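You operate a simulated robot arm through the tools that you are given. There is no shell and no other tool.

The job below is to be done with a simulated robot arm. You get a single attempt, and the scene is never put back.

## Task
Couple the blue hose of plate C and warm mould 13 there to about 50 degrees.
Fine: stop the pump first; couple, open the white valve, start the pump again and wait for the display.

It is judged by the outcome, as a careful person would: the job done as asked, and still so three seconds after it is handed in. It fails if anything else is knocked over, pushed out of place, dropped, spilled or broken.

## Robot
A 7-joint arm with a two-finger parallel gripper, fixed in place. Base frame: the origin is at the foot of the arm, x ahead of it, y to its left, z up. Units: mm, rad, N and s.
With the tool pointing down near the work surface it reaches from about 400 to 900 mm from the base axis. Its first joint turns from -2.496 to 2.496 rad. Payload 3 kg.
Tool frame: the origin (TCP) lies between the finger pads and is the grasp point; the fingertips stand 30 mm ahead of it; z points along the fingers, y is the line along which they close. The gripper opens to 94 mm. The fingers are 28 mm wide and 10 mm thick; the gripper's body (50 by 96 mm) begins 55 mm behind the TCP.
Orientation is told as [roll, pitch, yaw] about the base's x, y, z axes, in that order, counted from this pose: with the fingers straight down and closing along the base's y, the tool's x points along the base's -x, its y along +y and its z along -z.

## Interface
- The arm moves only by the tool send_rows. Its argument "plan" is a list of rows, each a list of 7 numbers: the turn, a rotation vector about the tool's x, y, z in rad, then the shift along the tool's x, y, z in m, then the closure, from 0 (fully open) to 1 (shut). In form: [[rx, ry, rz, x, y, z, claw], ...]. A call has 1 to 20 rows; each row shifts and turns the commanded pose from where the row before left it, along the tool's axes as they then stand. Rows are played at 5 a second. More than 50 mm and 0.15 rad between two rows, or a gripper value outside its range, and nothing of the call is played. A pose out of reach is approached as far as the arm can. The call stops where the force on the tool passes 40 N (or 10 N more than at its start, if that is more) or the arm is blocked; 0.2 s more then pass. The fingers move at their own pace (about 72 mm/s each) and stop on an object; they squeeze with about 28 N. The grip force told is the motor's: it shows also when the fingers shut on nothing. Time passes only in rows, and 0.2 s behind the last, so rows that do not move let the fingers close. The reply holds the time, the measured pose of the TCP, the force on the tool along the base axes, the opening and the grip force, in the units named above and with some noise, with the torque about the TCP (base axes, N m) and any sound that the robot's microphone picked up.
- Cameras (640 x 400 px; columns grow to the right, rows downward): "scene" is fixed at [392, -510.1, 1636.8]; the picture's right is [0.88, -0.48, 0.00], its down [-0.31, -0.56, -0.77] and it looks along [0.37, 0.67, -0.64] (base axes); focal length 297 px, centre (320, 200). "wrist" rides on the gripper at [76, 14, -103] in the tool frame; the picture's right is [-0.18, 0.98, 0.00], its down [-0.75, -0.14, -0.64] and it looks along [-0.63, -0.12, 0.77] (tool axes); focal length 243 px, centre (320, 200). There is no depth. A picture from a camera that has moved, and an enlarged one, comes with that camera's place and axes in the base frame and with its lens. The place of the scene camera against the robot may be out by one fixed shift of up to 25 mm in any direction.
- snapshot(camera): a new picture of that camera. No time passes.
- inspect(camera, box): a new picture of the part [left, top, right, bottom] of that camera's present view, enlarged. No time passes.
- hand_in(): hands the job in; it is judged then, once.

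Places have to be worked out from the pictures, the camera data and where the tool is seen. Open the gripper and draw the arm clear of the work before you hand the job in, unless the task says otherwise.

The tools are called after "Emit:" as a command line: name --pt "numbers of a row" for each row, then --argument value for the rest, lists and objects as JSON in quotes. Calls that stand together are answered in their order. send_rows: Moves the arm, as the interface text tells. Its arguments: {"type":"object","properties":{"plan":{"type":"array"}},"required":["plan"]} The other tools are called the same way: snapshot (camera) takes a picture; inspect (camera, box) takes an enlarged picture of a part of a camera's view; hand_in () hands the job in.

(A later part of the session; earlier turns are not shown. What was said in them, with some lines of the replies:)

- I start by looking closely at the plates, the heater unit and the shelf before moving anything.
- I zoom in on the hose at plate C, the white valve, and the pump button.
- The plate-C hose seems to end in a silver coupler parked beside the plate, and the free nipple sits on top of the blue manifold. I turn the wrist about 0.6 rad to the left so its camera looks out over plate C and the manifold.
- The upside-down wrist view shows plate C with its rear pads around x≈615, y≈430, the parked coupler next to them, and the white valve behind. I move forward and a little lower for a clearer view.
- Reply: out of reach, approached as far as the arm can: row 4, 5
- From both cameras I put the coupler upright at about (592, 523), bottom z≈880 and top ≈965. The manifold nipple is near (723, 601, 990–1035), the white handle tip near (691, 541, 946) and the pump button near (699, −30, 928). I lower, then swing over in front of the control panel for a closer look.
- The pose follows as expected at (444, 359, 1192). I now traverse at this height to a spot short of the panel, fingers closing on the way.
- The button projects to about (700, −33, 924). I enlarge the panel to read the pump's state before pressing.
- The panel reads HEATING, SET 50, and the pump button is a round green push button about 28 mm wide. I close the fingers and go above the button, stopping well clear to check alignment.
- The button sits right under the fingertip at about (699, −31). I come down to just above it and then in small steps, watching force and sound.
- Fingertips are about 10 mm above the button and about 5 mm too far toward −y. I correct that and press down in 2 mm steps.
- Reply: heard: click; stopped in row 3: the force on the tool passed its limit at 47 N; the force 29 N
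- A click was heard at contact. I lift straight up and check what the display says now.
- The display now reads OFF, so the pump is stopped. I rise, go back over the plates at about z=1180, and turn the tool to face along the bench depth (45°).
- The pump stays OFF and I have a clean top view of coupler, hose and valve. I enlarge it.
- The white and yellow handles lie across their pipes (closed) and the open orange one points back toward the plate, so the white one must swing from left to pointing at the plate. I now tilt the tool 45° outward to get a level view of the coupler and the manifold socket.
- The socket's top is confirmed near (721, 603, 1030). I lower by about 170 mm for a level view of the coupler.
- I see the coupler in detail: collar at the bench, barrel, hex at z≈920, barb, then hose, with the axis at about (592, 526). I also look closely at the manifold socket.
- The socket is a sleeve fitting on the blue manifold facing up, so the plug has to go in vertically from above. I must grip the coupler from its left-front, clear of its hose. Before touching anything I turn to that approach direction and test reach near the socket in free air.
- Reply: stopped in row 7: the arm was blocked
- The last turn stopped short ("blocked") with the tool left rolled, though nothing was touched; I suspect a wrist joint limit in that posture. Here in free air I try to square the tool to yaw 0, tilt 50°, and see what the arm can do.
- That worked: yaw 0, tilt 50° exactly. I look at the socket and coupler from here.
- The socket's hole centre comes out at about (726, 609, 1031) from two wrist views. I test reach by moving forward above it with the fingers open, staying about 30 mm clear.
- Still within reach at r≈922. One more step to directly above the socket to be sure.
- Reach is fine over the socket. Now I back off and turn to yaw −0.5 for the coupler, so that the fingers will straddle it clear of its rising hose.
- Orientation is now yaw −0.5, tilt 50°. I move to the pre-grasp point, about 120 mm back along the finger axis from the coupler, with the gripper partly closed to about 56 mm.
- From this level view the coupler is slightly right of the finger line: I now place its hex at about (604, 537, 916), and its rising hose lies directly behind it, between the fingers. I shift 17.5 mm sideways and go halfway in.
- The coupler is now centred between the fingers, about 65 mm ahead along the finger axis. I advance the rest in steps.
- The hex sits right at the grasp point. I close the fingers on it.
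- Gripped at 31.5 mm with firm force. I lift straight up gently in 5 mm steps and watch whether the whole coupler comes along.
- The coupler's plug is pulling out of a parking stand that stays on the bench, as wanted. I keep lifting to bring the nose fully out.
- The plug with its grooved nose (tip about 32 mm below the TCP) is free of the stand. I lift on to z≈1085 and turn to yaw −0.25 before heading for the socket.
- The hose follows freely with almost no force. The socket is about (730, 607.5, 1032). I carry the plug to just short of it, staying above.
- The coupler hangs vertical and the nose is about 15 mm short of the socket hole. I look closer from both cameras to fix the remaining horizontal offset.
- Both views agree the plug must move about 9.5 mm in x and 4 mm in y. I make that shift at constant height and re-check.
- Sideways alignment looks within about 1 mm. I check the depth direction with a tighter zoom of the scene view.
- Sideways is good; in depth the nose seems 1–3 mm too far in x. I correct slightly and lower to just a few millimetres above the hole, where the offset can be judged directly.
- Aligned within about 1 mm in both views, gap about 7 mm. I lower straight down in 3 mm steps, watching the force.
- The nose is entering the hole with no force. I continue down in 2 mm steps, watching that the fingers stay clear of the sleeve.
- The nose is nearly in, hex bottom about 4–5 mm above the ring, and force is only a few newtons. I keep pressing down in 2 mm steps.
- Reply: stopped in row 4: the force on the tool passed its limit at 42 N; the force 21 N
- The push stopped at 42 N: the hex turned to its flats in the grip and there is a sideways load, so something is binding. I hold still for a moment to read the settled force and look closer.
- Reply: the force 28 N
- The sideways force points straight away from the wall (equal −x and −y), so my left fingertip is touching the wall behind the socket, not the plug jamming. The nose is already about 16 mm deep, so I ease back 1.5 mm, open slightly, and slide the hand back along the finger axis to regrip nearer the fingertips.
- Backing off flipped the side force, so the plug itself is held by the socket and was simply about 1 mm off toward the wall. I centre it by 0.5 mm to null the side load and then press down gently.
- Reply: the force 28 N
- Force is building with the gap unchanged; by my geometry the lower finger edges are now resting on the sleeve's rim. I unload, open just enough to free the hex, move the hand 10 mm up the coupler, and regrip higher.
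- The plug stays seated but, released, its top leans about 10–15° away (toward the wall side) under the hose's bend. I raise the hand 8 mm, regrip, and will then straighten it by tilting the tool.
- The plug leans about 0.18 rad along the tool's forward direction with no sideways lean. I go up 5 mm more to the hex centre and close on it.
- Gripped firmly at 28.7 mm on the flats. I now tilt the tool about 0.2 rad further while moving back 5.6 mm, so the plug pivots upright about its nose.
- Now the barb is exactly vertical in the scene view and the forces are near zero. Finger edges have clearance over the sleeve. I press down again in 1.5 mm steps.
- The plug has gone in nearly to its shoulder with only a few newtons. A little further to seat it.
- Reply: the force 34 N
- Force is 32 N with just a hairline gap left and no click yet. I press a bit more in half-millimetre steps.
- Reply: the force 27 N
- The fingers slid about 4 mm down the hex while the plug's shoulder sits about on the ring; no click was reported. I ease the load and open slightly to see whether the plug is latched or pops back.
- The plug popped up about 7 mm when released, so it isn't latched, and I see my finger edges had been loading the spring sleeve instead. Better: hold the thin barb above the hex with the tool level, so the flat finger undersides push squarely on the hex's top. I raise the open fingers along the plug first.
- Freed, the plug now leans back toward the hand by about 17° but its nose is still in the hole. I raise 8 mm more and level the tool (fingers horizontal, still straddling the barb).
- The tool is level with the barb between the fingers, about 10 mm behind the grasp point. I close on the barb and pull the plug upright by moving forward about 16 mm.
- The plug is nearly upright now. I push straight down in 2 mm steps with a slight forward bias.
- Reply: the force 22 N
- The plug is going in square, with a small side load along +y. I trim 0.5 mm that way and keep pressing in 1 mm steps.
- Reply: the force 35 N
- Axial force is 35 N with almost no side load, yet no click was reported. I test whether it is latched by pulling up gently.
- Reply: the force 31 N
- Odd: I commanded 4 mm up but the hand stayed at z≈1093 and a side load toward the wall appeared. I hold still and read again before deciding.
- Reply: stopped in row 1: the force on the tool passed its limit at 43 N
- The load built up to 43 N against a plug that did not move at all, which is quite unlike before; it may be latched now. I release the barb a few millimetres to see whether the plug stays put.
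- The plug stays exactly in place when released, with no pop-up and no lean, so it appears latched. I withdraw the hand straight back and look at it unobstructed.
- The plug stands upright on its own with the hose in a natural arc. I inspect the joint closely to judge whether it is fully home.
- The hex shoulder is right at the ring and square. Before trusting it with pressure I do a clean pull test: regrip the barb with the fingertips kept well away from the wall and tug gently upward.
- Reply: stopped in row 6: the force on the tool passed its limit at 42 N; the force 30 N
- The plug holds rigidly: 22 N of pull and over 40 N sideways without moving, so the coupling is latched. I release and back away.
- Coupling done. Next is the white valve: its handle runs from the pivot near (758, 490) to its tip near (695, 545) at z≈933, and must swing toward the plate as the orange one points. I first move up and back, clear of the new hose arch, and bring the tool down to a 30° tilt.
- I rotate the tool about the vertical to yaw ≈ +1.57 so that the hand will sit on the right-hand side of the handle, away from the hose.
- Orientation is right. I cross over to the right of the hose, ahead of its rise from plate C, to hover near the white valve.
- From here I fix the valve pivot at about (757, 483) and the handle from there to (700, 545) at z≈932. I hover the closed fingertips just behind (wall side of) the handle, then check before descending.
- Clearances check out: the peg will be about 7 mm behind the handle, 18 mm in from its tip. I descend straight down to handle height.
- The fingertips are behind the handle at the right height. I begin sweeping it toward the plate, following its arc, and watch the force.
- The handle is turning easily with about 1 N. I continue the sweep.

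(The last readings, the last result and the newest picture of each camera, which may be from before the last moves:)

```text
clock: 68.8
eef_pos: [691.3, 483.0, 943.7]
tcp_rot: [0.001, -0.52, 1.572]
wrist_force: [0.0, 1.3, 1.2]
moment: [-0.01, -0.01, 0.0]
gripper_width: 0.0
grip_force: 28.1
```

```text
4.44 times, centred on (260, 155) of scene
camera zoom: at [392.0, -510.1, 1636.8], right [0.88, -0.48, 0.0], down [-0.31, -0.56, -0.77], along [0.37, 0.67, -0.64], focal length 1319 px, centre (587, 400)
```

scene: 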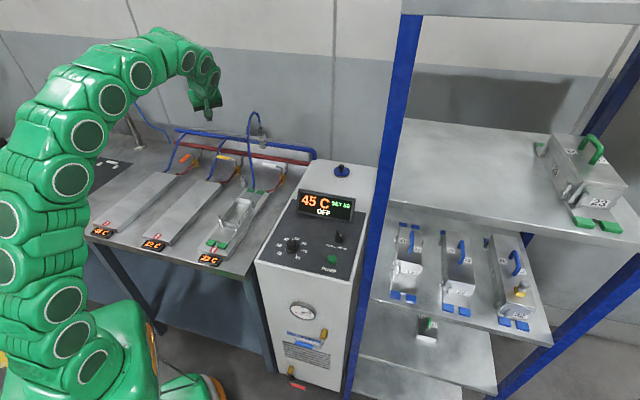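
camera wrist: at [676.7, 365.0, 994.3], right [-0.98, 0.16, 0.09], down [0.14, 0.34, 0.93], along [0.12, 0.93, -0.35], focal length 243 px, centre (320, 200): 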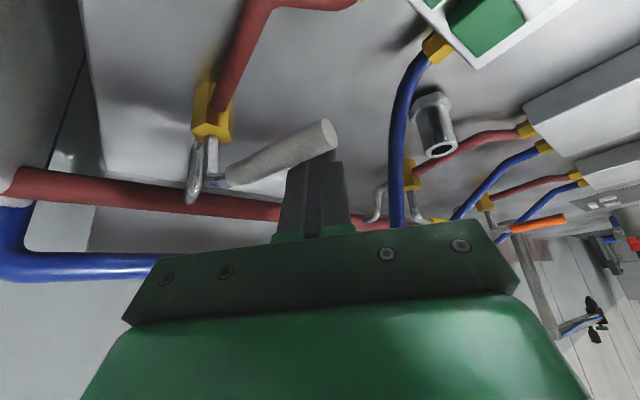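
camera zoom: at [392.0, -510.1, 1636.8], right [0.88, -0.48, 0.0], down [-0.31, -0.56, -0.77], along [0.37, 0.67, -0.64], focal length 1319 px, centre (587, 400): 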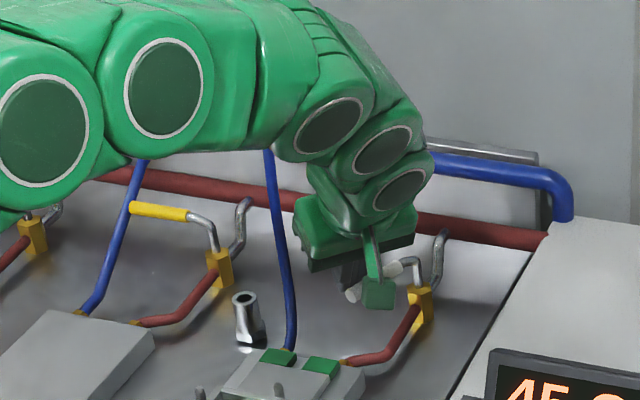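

The handle is well past halfway with little force. I continue to the end of its travel, expecting the stop when it points at the plate.

Emit:
send_rows --pt "0 0 0 0.0071 0.0015 -0.0041 1" --pt "0 0 0 0.0071 -0.0017 -0.0041 1" --pt "0 0 0 0.0071 -0.0017 -0.0041 1" --pt "0 0 0 0.0071 -0.0017 -0.0041 1"

Emit:
snapshot --camera "wrist"

Emit:
inspect --camera "scene" --box '[210, 110, 310, 200]'

```text
clock: 69.8
eef_pos: [695.0, 452.6, 945.9]
tcp_rot: [-0.001, -0.523, 1.572]
wrist_force: [-9.0, 20.0, 12.6]
moment: [-0.01, -0.08, 0.18]
gripper_width: 0.3
grip_force: 28.0
```

```text
taken
camera wrist: at [680.0, 335.4, 995.7], right [-0.98, 0.16, 0.09], down [0.14, 0.33, 0.93], along [0.12, 0.93, -0.35], focal length 243 px, centre (320, 200)
```

wrist: 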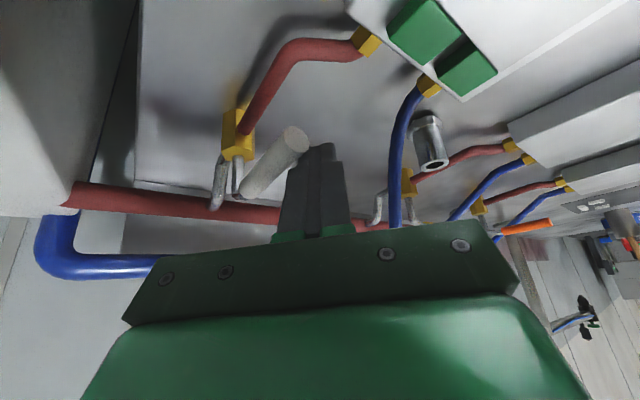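

```text
4.44 times, centred on (260, 155) of scene
camera zoom: at [392.0, -510.1, 1636.8], right [0.88, -0.48, 0.0], down [-0.31, -0.56, -0.77], along [0.37, 0.67, -0.64], focal length 1319 px, centre (587, 400)
```

zoom: 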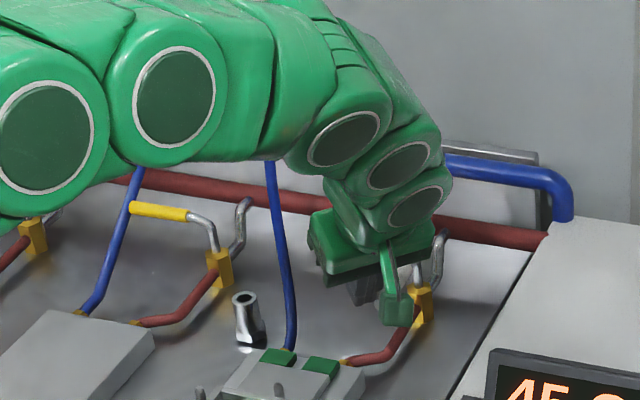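

The handle now points straight at the plate (tip (700, 427), base (741, 469)) and stopped firmly, matching the open orange one. I ease off the handle and lift away.

Emit:
send_rows --pt "0 0 0 -0.0035 0.004 0.002 1" --pt "0 0 0 -0.0149 0 -0.026 1" --pt "0 0 0 -0.0149 0 -0.026 1" --pt "0 0 0 -0.0149 0 -0.026 1" --pt "0 0 0 -0.0149 0 -0.026 1" --pt "0 0 0 0.02 0 0 1" --pt "0 0 0 0.02 0 0 1"

Emit:
snapshot --camera "wrist"

Emit:
snapshot --camera "scene"

```text
clock: 71.4
eef_pos: [689.8, 418.6, 1043.3]
tcp_rot: [0.001, -0.519, 1.57]
wrist_force: [-0.1, 0.5, -0.1]
moment: [-0.02, -0.01, 0.0]
gripper_width: 0.0
grip_force: 28.1
```

```text
taken
camera wrist: at [676.4, 302.0, 1093.7], right [-0.98, 0.16, 0.09], down [0.14, 0.33, 0.93], along [0.12, 0.93, -0.35], focal length 243 px, centre (320, 200)
```

wrist: 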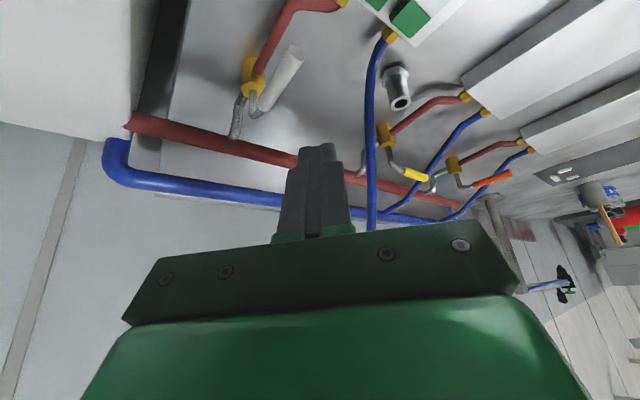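

```text
taken
```

scene: 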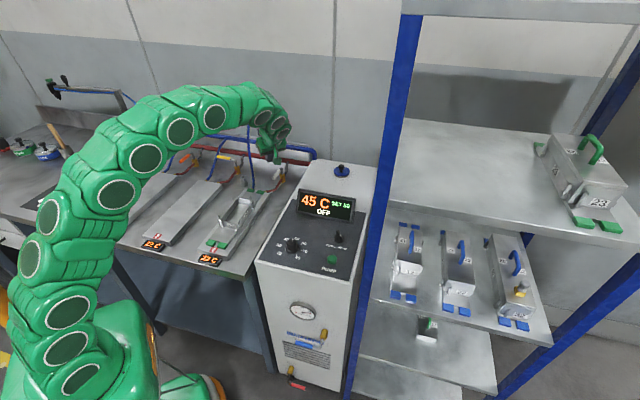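

The white valve is open, in line with its pipe. Now I go back up and return the tool to the straight-down pose used for the pump button.

Emit:
send_rows --pt "0 0 0 -0.0032 0.022 -0.0297 1" --pt "0 0 0 -0.0032 0.022 -0.0297 1" --pt "0 0 0 -0.0032 0.022 -0.0297 1" --pt "0 0 0 -0.0032 0.022 -0.0297 1" --pt "0 0 0 -0.0032 0.022 -0.0297 1" --pt "0 0.13 0 0 0 0 1" --pt "0 0.13 0 0 0 0 1" --pt "0 0.13 0 0 0 0 1" --pt "0 0.13 0 0 0 0 1" --pt "0 0 0.1427 0 0 0 1" --pt "0 0 0.1427 0 0 0 1" --pt "0 0 0.1427 0 0 0 1" --pt "0 0 0.1427 0 0 0 1" --pt "0 0 0.1427 0 0 0 1" --pt "0 0 0.1427 0 0 0 1" --pt "0 0 0.1427 0 0 0 1" --pt "0 0 0.1427 0 0 0 1" --pt "0 0 0.1427 0 0 0 1" --pt "0 0 0.1427 0 0 0 1" --pt "0 0 0.1427 0 0 0 1"

Emit:
snapshot --camera "scene"

Emit:
inspect --camera "scene" --box '[200, 90, 320, 200]'

```text
clock: 75.6
eef_pos: [579.6, 359.6, 1181.2]
tcp_rot: [0.0, 0.0, -0.003]
wrist_force: [-0.3, -0.9, -0.7]
moment: [0.0, 0.01, 0.05]
gripper_width: 0.0
grip_force: 27.7
```

```text
taken
```

scene: 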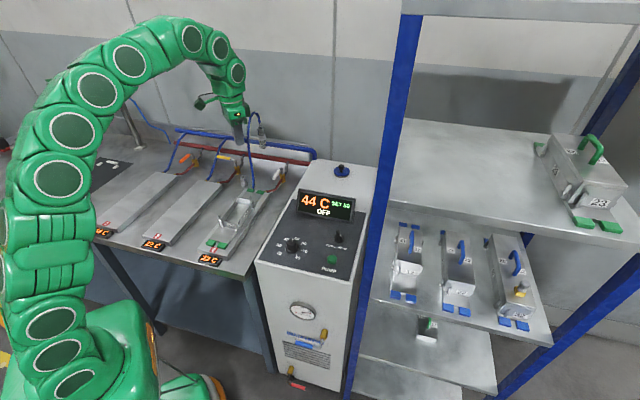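

```text
3.64 times, centred on (260, 145) of scene
camera zoom: at [392.0, -510.1, 1636.8], right [0.88, -0.48, 0.0], down [-0.31, -0.56, -0.77], along [0.37, 0.67, -0.64], focal length 1080 px, centre (538, 400)
```

zoom: 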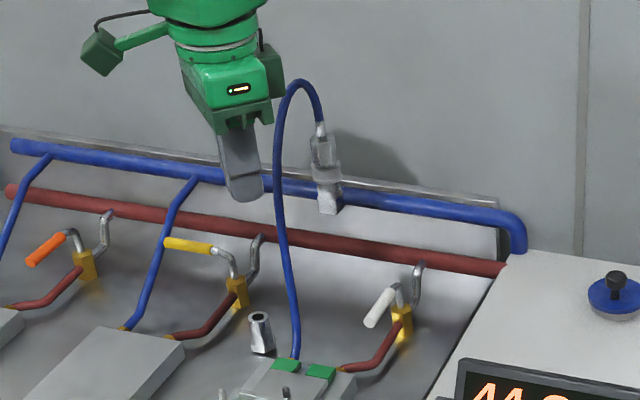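

The white handle matches the orange one and the coupler stands firm. I move back over the pump button.

Emit:
send_rows --pt "0 0 0 -0.008 -0.0432 0.004 1" --pt "0 0 0 -0.008 -0.0432 0.004 1" --pt "0 0 0 -0.008 -0.0432 0.004 1" --pt "0 0 0 -0.008 -0.0432 0.004 1" --pt "0 0 0 -0.008 -0.0432 0.004 1" --pt "0 0 0 -0.008 -0.0432 0.004 1" --pt "0 0 0 -0.008 -0.0432 0.004 1" --pt "0 0 0 -0.008 -0.0432 0.004 1" --pt "0 0 0 -0.008 -0.0432 0.004 1" --pt "0 0 0 -0.0113 0 0.0387 1" --pt "0 0 0 -0.0113 0 0.0387 1" --pt "0 0 0 -0.0113 0 0.0387 1" --pt "0 0 0 -0.0113 0 0.0387 1"

Emit:
snapshot --camera "wrist"

Emit:
inspect --camera "scene" --box '[290, 200, 380, 280]'

```text
clock: 78.4
eef_pos: [695.3, -28.4, 991.0]
tcp_rot: [0.001, -0.001, -0.001]
wrist_force: [-0.1, -0.8, -1.1]
moment: [-0.01, -0.02, -0.03]
gripper_width: 0.4
grip_force: 28.4
```

```text
taken
camera wrist: at [619.6, -13.9, 1091.8], right [0.19, 0.98, 0.0], down [0.75, -0.14, 0.64], along [0.63, -0.12, -0.77], focal length 243 px, centre (320, 200)
```

wrist: 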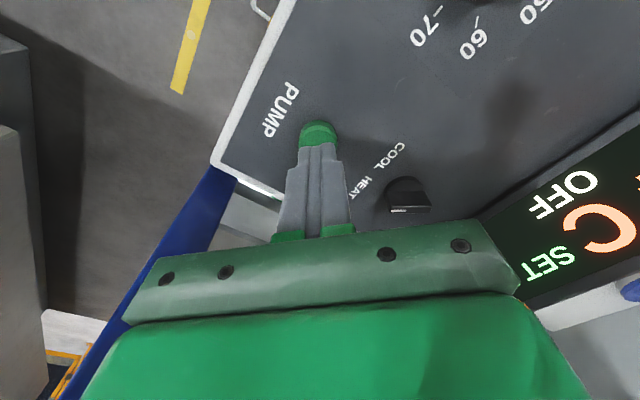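

```text
5.00 times, centred on (335, 240) of scene
camera zoom: at [392.0, -510.1, 1636.8], right [0.88, -0.48, 0.0], down [-0.31, -0.56, -0.77], along [0.37, 0.67, -0.64], focal length 1484 px, centre (245, 0)
```

zoom: 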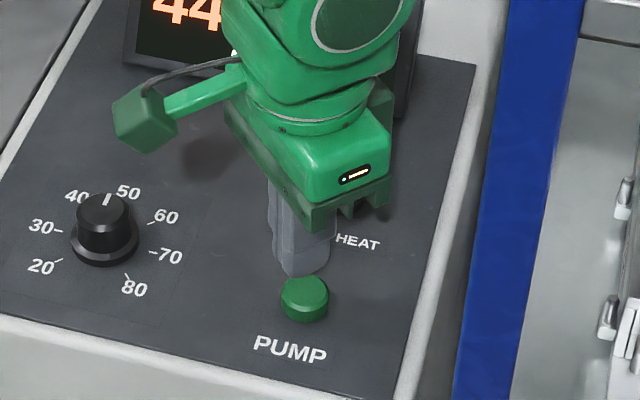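

Positioned over the button as before. I press it again with small steps.

Emit:
send_rows --pt "0 0 0 -0.001 -0.0005 0.013 1" --pt "0 0 0 0 0 0.01 1" --pt "0 0 0 0 0 0.003 1" --pt "0 0 0 0 0 0.002 1" --pt "0 0 0 0 0 0.002 1" --pt "0 0 0 0 0 0.002 1"

```text
clock: 79.7
eef_pos: [697.7, -28.9, 961.9]
tcp_rot: [0.0, -0.004, -0.003]
wrist_force: [-12.7, 1.6, 23.9]
moment: [0.01, 0.55, 0.0]
gripper_width: 0.1
grip_force: 28.5
heard: click
stopped in row 6: the force on the tool passed its limit at 44 N (the readings are from after the stop); the commanded pose is now the measured one
```

A click. I lift off the button and check the display and the plates.

Emit:
send_rows --pt "0 0 0 0 0 -0.02 1" --pt "0 0 0 0 0 -0.03 1" --pt "0 0 0 0.035 0 -0.035 1" --pt "0 0 0 0.04 0 -0.03 1" --pt "0 0 0 0.04 0 -0.03 1" --pt "0 0 0 0.04 0 -0.02 1"

Emit:
snapshot --camera "scene"

Emit:
inspect --camera "scene" --box '[80, 120, 380, 290]'

Emit:
inspect --camera "scene" --box '[210, 100, 310, 200]'

```text
clock: 81.1
eef_pos: [542.3, -27.3, 1124.9]
tcp_rot: [-0.002, -0.005, -0.001]
wrist_force: [0.3, 0.2, 0.5]
moment: [0.02, 0.0, 0.03]
gripper_width: 0.0
grip_force: 28.2
```

```text
taken
```

scene: 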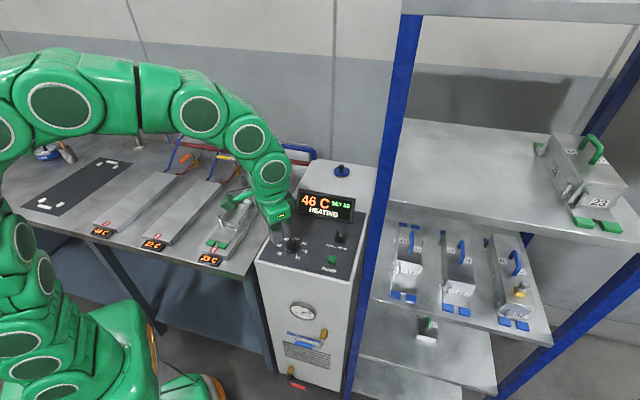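

```text
2.13 times, centred on (230, 205) of scene
camera zoom: at [392.0, -510.1, 1636.8], right [0.88, -0.48, 0.0], down [-0.31, -0.56, -0.77], along [0.37, 0.67, -0.64], focal length 633 px, centre (512, 189)
```

zoom: 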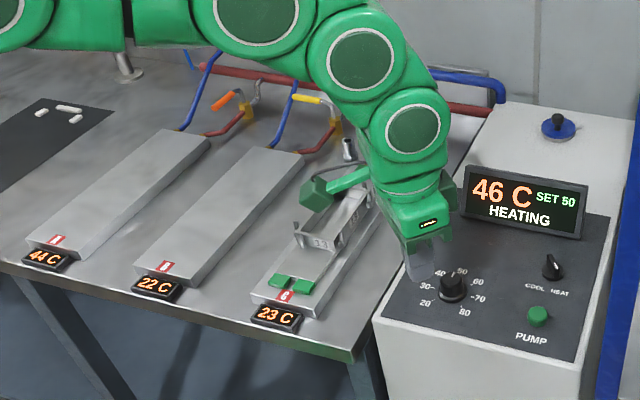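

```text
4.00 times, centred on (260, 150) of scene
camera zoom: at [392.0, -510.1, 1636.8], right [0.88, -0.48, 0.0], down [-0.31, -0.56, -0.77], along [0.37, 0.67, -0.64], focal length 1187 px, centre (560, 400)
```

zoom: 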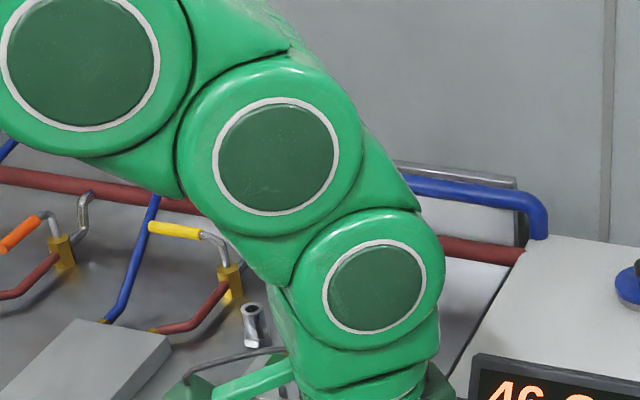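

The pump runs again: HEATING at 46 °C, and plate C already shows 23 °C. I move the arm back to its start region with the gripper open and check for leaks while it warms.

Emit:
send_rows --pt "0 0 0 0.0207 0.0329 -0.0215 0" --pt "0 0 0 0.0207 0.0329 -0.0215 0" --pt "0 0 0 0.0207 0.0329 -0.0215 0" --pt "0 0 0 0.0207 0.0329 -0.0215 0" --pt "0 0 0 0.0207 0.0329 -0.0215 0" --pt "0 0 0 0.0207 0.0329 -0.0215 0" --pt "0 0 0 0.0207 0.0329 -0.0215 0" --pt "0 0 0 0.0207 0.0329 -0.0215 0" --pt "0 0 0 0.0207 0.0329 -0.0215 0" --pt "0 0 0 0.0207 0.0329 -0.0215 0"

Emit:
snapshot --camera "scene"

Emit:
inspect --camera "scene" --box '[80, 120, 380, 290]'

Emit:
inspect --camera "scene" --box '[210, 100, 310, 200]'

```text
clock: 83.5
eef_pos: [369.5, 308.0, 1294.5]
tcp_rot: [-0.04, 0.111, -0.017]
wrist_force: [0.4, -0.1, 0.6]
moment: [0.0, 0.01, 0.01]
gripper_width: 94.3
grip_force: 0.1
stopped in row 10: the arm was blocked; the commanded pose is now the measured one
```

```text
taken
```

scene: 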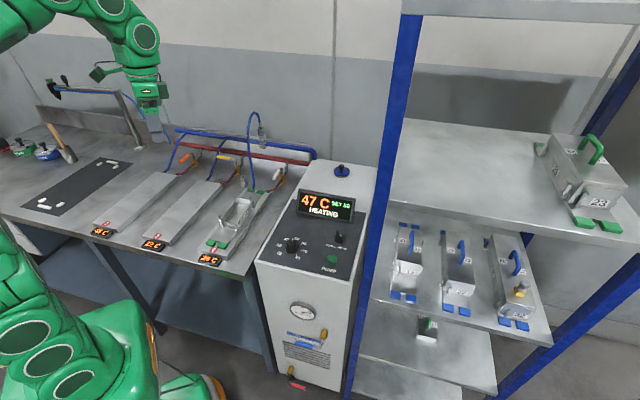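

```text
2.13 times, centred on (230, 205) of scene
camera zoom: at [392.0, -510.1, 1636.8], right [0.88, -0.48, 0.0], down [-0.31, -0.56, -0.77], along [0.37, 0.67, -0.64], focal length 633 px, centre (512, 189)
```

zoom: 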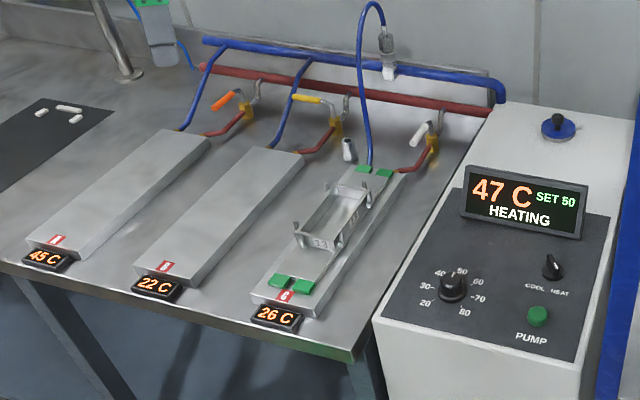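

```text
4.00 times, centred on (260, 150) of scene
camera zoom: at [392.0, -510.1, 1636.8], right [0.88, -0.48, 0.0], down [-0.31, -0.56, -0.77], along [0.37, 0.67, -0.64], focal length 1187 px, centre (560, 400)
```

zoom: 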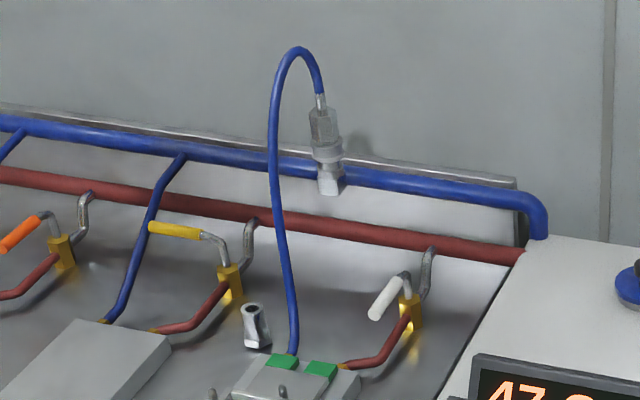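

No leak, the coupling is holding and plate C is at 26 °C and rising. I now just wait, with the arm still and the gripper open.

Emit:
send_rows --pt "0 0 0 0 0 0 0" --pt "0 0 0 0 0 0 0" --pt "0 0 0 0 0 0 0" --pt "0 0 0 0 0 0 0" --pt "0 0 0 0 0 0 0" --pt "0 0 0 0 0 0 0" --pt "0 0 0 0 0 0 0" --pt "0 0 0 0 0 0 0" --pt "0 0 0 0 0 0 0" --pt "0 0 0 0 0 0 0" --pt "0 0 0 0 0 0 0" --pt "0 0 0 0 0 0 0" --pt "0 0 0 0 0 0 0" --pt "0 0 0 0 0 0 0" --pt "0 0 0 0 0 0 0" --pt "0 0 0 0 0 0 0" --pt "0 0 0 0 0 0 0" --pt "0 0 0 0 0 0 0" --pt "0 0 0 0 0 0 0" --pt "0 0 0 0 0 0 0"

Emit:
send_rows --pt "0 0 0 0 0 0 0" --pt "0 0 0 0 0 0 0" --pt "0 0 0 0 0 0 0" --pt "0 0 0 0 0 0 0" --pt "0 0 0 0 0 0 0" --pt "0 0 0 0 0 0 0" --pt "0 0 0 0 0 0 0" --pt "0 0 0 0 0 0 0" --pt "0 0 0 0 0 0 0" --pt "0 0 0 0 0 0 0" --pt "0 0 0 0 0 0 0" --pt "0 0 0 0 0 0 0" --pt "0 0 0 0 0 0 0" --pt "0 0 0 0 0 0 0" --pt "0 0 0 0 0 0 0" --pt "0 0 0 0 0 0 0" --pt "0 0 0 0 0 0 0" --pt "0 0 0 0 0 0 0" --pt "0 0 0 0 0 0 0" --pt "0 0 0 0 0 0 0"

Emit:
inspect --camera "scene" --box '[80, 120, 380, 290]'

```text
clock: 87.7
eef_pos: [368.4, 307.1, 1293.8]
tcp_rot: [-0.038, 0.111, -0.016]
wrist_force: [0.1, 0.0, -0.1]
moment: [0.0, -0.02, 0.02]
gripper_width: 94.2
grip_force: 0.0
```

```text
clock: 91.9
eef_pos: [369.3, 308.0, 1294.7]
tcp_rot: [-0.037, 0.111, -0.015]
wrist_force: [0.2, -0.3, 0.7]
moment: [0.02, -0.02, 0.01]
gripper_width: 94.2
grip_force: 0.0
```

```text
2.13 times, centred on (230, 205) of scene
camera zoom: at [392.0, -510.1, 1636.8], right [0.88, -0.48, 0.0], down [-0.31, -0.56, -0.77], along [0.37, 0.67, -0.64], focal length 633 px, centre (512, 189)
```

zoom: 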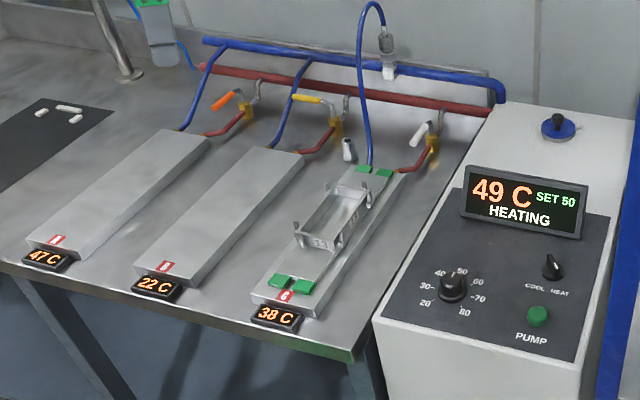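

Plate C is at 38 °C and the heater at 49 °C, everything stable. I keep waiting.

Emit:
send_rows --pt "0 0 0 0 0 0 0" --pt "0 0 0 0 0 0 0" --pt "0 0 0 0 0 0 0" --pt "0 0 0 0 0 0 0" --pt "0 0 0 0 0 0 0" --pt "0 0 0 0 0 0 0" --pt "0 0 0 0 0 0 0" --pt "0 0 0 0 0 0 0" --pt "0 0 0 0 0 0 0" --pt "0 0 0 0 0 0 0" --pt "0 0 0 0 0 0 0" --pt "0 0 0 0 0 0 0" --pt "0 0 0 0 0 0 0" --pt "0 0 0 0 0 0 0" --pt "0 0 0 0 0 0 0" --pt "0 0 0 0 0 0 0" --pt "0 0 0 0 0 0 0" --pt "0 0 0 0 0 0 0" --pt "0 0 0 0 0 0 0" --pt "0 0 0 0 0 0 0"

Emit:
send_rows --pt "0 0 0 0 0 0 0" --pt "0 0 0 0 0 0 0" --pt "0 0 0 0 0 0 0" --pt "0 0 0 0 0 0 0" --pt "0 0 0 0 0 0 0" --pt "0 0 0 0 0 0 0" --pt "0 0 0 0 0 0 0" --pt "0 0 0 0 0 0 0" --pt "0 0 0 0 0 0 0" --pt "0 0 0 0 0 0 0" --pt "0 0 0 0 0 0 0" --pt "0 0 0 0 0 0 0" --pt "0 0 0 0 0 0 0" --pt "0 0 0 0 0 0 0" --pt "0 0 0 0 0 0 0" --pt "0 0 0 0 0 0 0" --pt "0 0 0 0 0 0 0" --pt "0 0 0 0 0 0 0" --pt "0 0 0 0 0 0 0" --pt "0 0 0 0 0 0 0"

Emit:
send_rows --pt "0 0 0 0 0 0 0" --pt "0 0 0 0 0 0 0" --pt "0 0 0 0 0 0 0" --pt "0 0 0 0 0 0 0" --pt "0 0 0 0 0 0 0" --pt "0 0 0 0 0 0 0" --pt "0 0 0 0 0 0 0" --pt "0 0 0 0 0 0 0" --pt "0 0 0 0 0 0 0" --pt "0 0 0 0 0 0 0" --pt "0 0 0 0 0 0 0" --pt "0 0 0 0 0 0 0" --pt "0 0 0 0 0 0 0" --pt "0 0 0 0 0 0 0" --pt "0 0 0 0 0 0 0" --pt "0 0 0 0 0 0 0" --pt "0 0 0 0 0 0 0" --pt "0 0 0 0 0 0 0" --pt "0 0 0 0 0 0 0" --pt "0 0 0 0 0 0 0"

Emit:
inspect --camera "scene" --box '[80, 120, 380, 290]'

```text
clock: 96.1
eef_pos: [369.2, 307.9, 1295.7]
tcp_rot: [-0.038, 0.111, -0.018]
wrist_force: [-1.3, -0.5, 0.0]
moment: [-0.01, 0.0, 0.04]
gripper_width: 94.0
grip_force: 0.1
```

```text
clock: 100.3
eef_pos: [370.6, 308.0, 1295.5]
tcp_rot: [-0.038, 0.111, -0.015]
wrist_force: [-0.6, 0.7, 0.1]
moment: [0.01, 0.0, -0.01]
gripper_width: 93.7
grip_force: 0.0
```

```text
clock: 104.5
eef_pos: [368.4, 307.7, 1294.9]
tcp_rot: [-0.039, 0.112, -0.016]
wrist_force: [-0.2, -0.3, -0.5]
moment: [-0.01, 0.0, 0.0]
gripper_width: 94.2
grip_force: 0.1
```

```text
2.13 times, centred on (230, 205) of scene
camera zoom: at [392.0, -510.1, 1636.8], right [0.88, -0.48, 0.0], down [-0.31, -0.56, -0.77], along [0.37, 0.67, -0.64], focal length 633 px, centre (512, 189)
```

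zoom: 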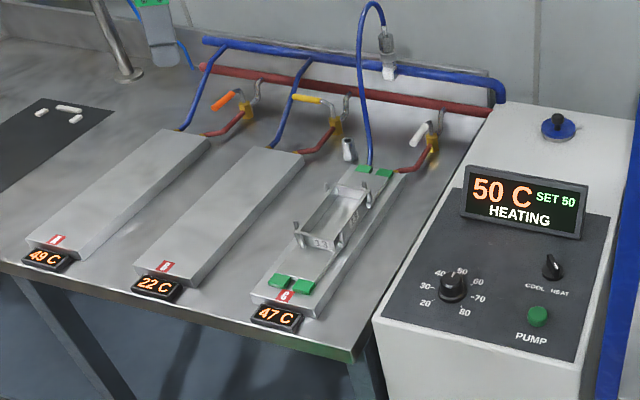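

Plate C reads 47 °C and approaches the set point. I wait a little longer for it to settle near 50.

Emit:
send_rows --pt "0 0 0 0 0 0 0" --pt "0 0 0 0 0 0 0" --pt "0 0 0 0 0 0 0" --pt "0 0 0 0 0 0 0" --pt "0 0 0 0 0 0 0" --pt "0 0 0 0 0 0 0" --pt "0 0 0 0 0 0 0" --pt "0 0 0 0 0 0 0" --pt "0 0 0 0 0 0 0" --pt "0 0 0 0 0 0 0" --pt "0 0 0 0 0 0 0" --pt "0 0 0 0 0 0 0" --pt "0 0 0 0 0 0 0" --pt "0 0 0 0 0 0 0" --pt "0 0 0 0 0 0 0" --pt "0 0 0 0 0 0 0" --pt "0 0 0 0 0 0 0" --pt "0 0 0 0 0 0 0" --pt "0 0 0 0 0 0 0" --pt "0 0 0 0 0 0 0"

Emit:
send_rows --pt "0 0 0 0 0 0 0" --pt "0 0 0 0 0 0 0" --pt "0 0 0 0 0 0 0" --pt "0 0 0 0 0 0 0" --pt "0 0 0 0 0 0 0" --pt "0 0 0 0 0 0 0" --pt "0 0 0 0 0 0 0" --pt "0 0 0 0 0 0 0" --pt "0 0 0 0 0 0 0" --pt "0 0 0 0 0 0 0" --pt "0 0 0 0 0 0 0" --pt "0 0 0 0 0 0 0" --pt "0 0 0 0 0 0 0" --pt "0 0 0 0 0 0 0" --pt "0 0 0 0 0 0 0" --pt "0 0 0 0 0 0 0" --pt "0 0 0 0 0 0 0" --pt "0 0 0 0 0 0 0" --pt "0 0 0 0 0 0 0" --pt "0 0 0 0 0 0 0"

Emit:
send_rows --pt "0 0 0 0 0 0 0" --pt "0 0 0 0 0 0 0" --pt "0 0 0 0 0 0 0" --pt "0 0 0 0 0 0 0" --pt "0 0 0 0 0 0 0" --pt "0 0 0 0 0 0 0" --pt "0 0 0 0 0 0 0" --pt "0 0 0 0 0 0 0" --pt "0 0 0 0 0 0 0" --pt "0 0 0 0 0 0 0" --pt "0 0 0 0 0 0 0" --pt "0 0 0 0 0 0 0" --pt "0 0 0 0 0 0 0" --pt "0 0 0 0 0 0 0" --pt "0 0 0 0 0 0 0" --pt "0 0 0 0 0 0 0" --pt "0 0 0 0 0 0 0" --pt "0 0 0 0 0 0 0" --pt "0 0 0 0 0 0 0" --pt "0 0 0 0 0 0 0"

Emit:
inspect --camera "scene" --box '[80, 120, 380, 290]'

Emit:
snapshot --camera "scene"

```text
clock: 108.7
eef_pos: [369.9, 306.8, 1295.8]
tcp_rot: [-0.038, 0.112, -0.016]
wrist_force: [0.5, -0.5, 0.1]
moment: [0.01, 0.0, 0.03]
gripper_width: 94.1
grip_force: 0.0
```

```text
clock: 112.9
eef_pos: [370.3, 306.5, 1295.3]
tcp_rot: [-0.039, 0.111, -0.015]
wrist_force: [-0.4, 0.1, -0.7]
moment: [0.04, 0.05, -0.04]
gripper_width: 93.9
grip_force: 0.1
```

```text
clock: 117.1
eef_pos: [369.0, 306.9, 1294.1]
tcp_rot: [-0.039, 0.111, -0.016]
wrist_force: [0.0, -0.4, 1.0]
moment: [0.0, 0.0, 0.0]
gripper_width: 94.0
grip_force: 0.0
```

```text
2.13 times, centred on (230, 205) of scene
camera zoom: at [392.0, -510.1, 1636.8], right [0.88, -0.48, 0.0], down [-0.31, -0.56, -0.77], along [0.37, 0.67, -0.64], focal length 633 px, centre (512, 189)
```

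zoom: 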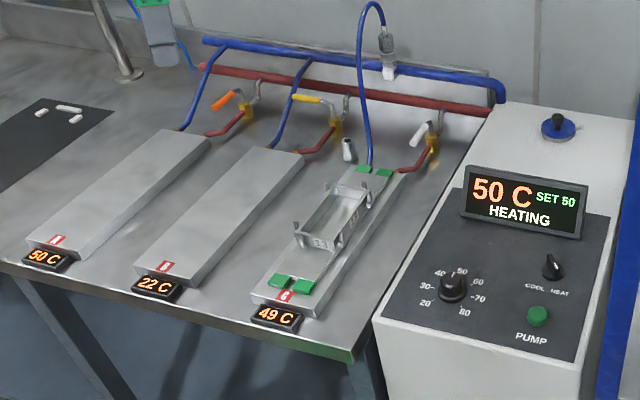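

```text
taken
```

scene: 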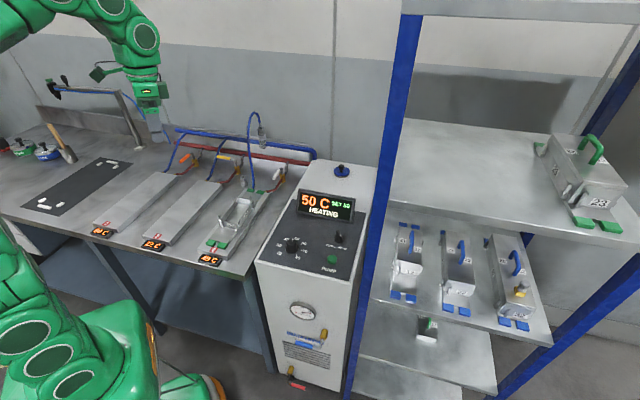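

Plate C shows 49 °C with everything steady. I give it a few more seconds so the mould itself catches up.

Emit:
send_rows --pt "0 0 0 0 0 0 0" --pt "0 0 0 0 0 0 0" --pt "0 0 0 0 0 0 0" --pt "0 0 0 0 0 0 0" --pt "0 0 0 0 0 0 0" --pt "0 0 0 0 0 0 0" --pt "0 0 0 0 0 0 0" --pt "0 0 0 0 0 0 0" --pt "0 0 0 0 0 0 0" --pt "0 0 0 0 0 0 0" --pt "0 0 0 0 0 0 0" --pt "0 0 0 0 0 0 0" --pt "0 0 0 0 0 0 0" --pt "0 0 0 0 0 0 0" --pt "0 0 0 0 0 0 0" --pt "0 0 0 0 0 0 0" --pt "0 0 0 0 0 0 0" --pt "0 0 0 0 0 0 0" --pt "0 0 0 0 0 0 0" --pt "0 0 0 0 0 0 0"

Emit:
send_rows --pt "0 0 0 0 0 0 0" --pt "0 0 0 0 0 0 0" --pt "0 0 0 0 0 0 0" --pt "0 0 0 0 0 0 0" --pt "0 0 0 0 0 0 0" --pt "0 0 0 0 0 0 0" --pt "0 0 0 0 0 0 0" --pt "0 0 0 0 0 0 0" --pt "0 0 0 0 0 0 0" --pt "0 0 0 0 0 0 0" --pt "0 0 0 0 0 0 0" --pt "0 0 0 0 0 0 0" --pt "0 0 0 0 0 0 0" --pt "0 0 0 0 0 0 0" --pt "0 0 0 0 0 0 0" --pt "0 0 0 0 0 0 0" --pt "0 0 0 0 0 0 0" --pt "0 0 0 0 0 0 0" --pt "0 0 0 0 0 0 0" --pt "0 0 0 0 0 0 0"

Emit:
send_rows --pt "0 0 0 0 0 0 0" --pt "0 0 0 0 0 0 0" --pt "0 0 0 0 0 0 0" --pt "0 0 0 0 0 0 0" --pt "0 0 0 0 0 0 0" --pt "0 0 0 0 0 0 0" --pt "0 0 0 0 0 0 0" --pt "0 0 0 0 0 0 0" --pt "0 0 0 0 0 0 0" --pt "0 0 0 0 0 0 0" --pt "0 0 0 0 0 0 0" --pt "0 0 0 0 0 0 0" --pt "0 0 0 0 0 0 0" --pt "0 0 0 0 0 0 0" --pt "0 0 0 0 0 0 0" --pt "0 0 0 0 0 0 0" --pt "0 0 0 0 0 0 0" --pt "0 0 0 0 0 0 0" --pt "0 0 0 0 0 0 0" --pt "0 0 0 0 0 0 0"

Emit:
inspect --camera "scene" --box '[80, 120, 380, 290]'

Emit:
inspect --camera "scene" --box '[210, 100, 310, 200]'

```text
clock: 121.3
eef_pos: [369.3, 305.9, 1295.2]
tcp_rot: [-0.039, 0.113, -0.015]
wrist_force: [0.8, -0.7, 0.0]
moment: [-0.03, -0.05, 0.04]
gripper_width: 94.1
grip_force: 0.0
```

```text
clock: 125.5
eef_pos: [369.8, 307.4, 1295.5]
tcp_rot: [-0.039, 0.112, -0.015]
wrist_force: [-0.2, 0.4, 0.2]
moment: [-0.01, -0.01, -0.02]
gripper_width: 94.2
grip_force: 0.3
```

```text
clock: 129.7
eef_pos: [369.6, 307.1, 1295.9]
tcp_rot: [-0.039, 0.113, -0.017]
wrist_force: [0.2, 0.5, -0.7]
moment: [-0.03, 0.02, -0.01]
gripper_width: 94.1
grip_force: 0.0
```

```text
2.13 times, centred on (230, 205) of scene
camera zoom: at [392.0, -510.1, 1636.8], right [0.88, -0.48, 0.0], down [-0.31, -0.56, -0.77], along [0.37, 0.67, -0.64], focal length 633 px, centre (512, 189)
```

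zoom: 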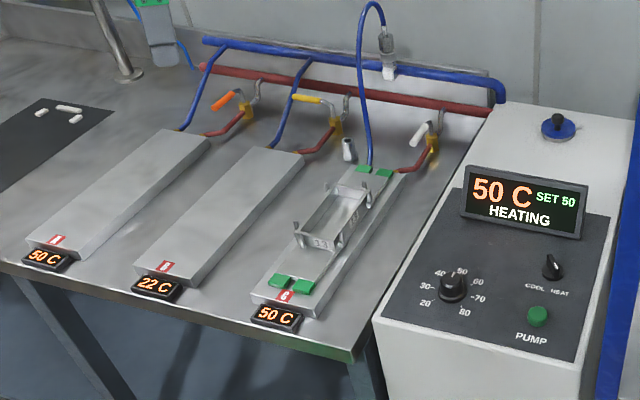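

```text
4.00 times, centred on (260, 150) of scene
camera zoom: at [392.0, -510.1, 1636.8], right [0.88, -0.48, 0.0], down [-0.31, -0.56, -0.77], along [0.37, 0.67, -0.64], focal length 1187 px, centre (560, 400)
```

zoom: 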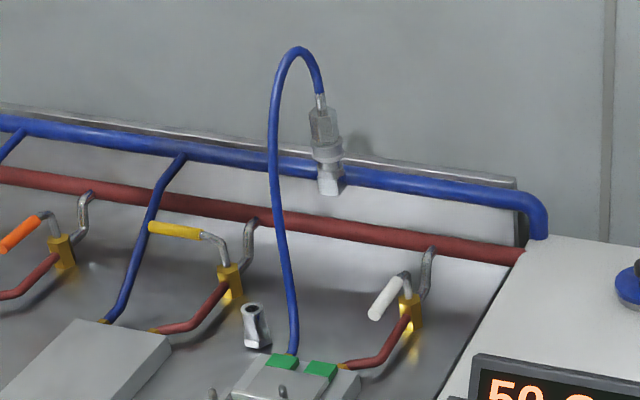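

Plate C with mould 13 now reads 50 °C. The hose is coupled and dry, the white valve is open, the pump is heating, and the arm is clear with the gripper open. I hand the job in.

Emit:
hand_in

```text
The job is handed in.
```

The blue hose of plate C is coupled to the manifold, and plate C with mould 13 on it now reads 50 °C. The pump is running again at its set point of 50.

- **Order followed:** I stopped the pump (the display read OFF), coupled the hose, opened the white valve, restarted the pump and waited for the display.
- **Coupling:** The microphone reported no click when the plug went in, so I tested it by hand. It held about 20 N of upward pull and over 40 N sideways without moving. I saw no leak after the pump restarted. It took several tries to seat, because my fingers were pushing on the socket's spring sleeve at first.
- **White valve:** It is fully open, with its handle pointing at the plate like the orange one on plate A.
- **Other plates:** Plate A dipped to 44 °C while the pump was off and is back at 50 °C. Plate B stayed at 22 °C.

The arm is clear of the bench with the gripper open. The parking stand for the plug is still standing in its place, and I saw nothing else moved or spilled.
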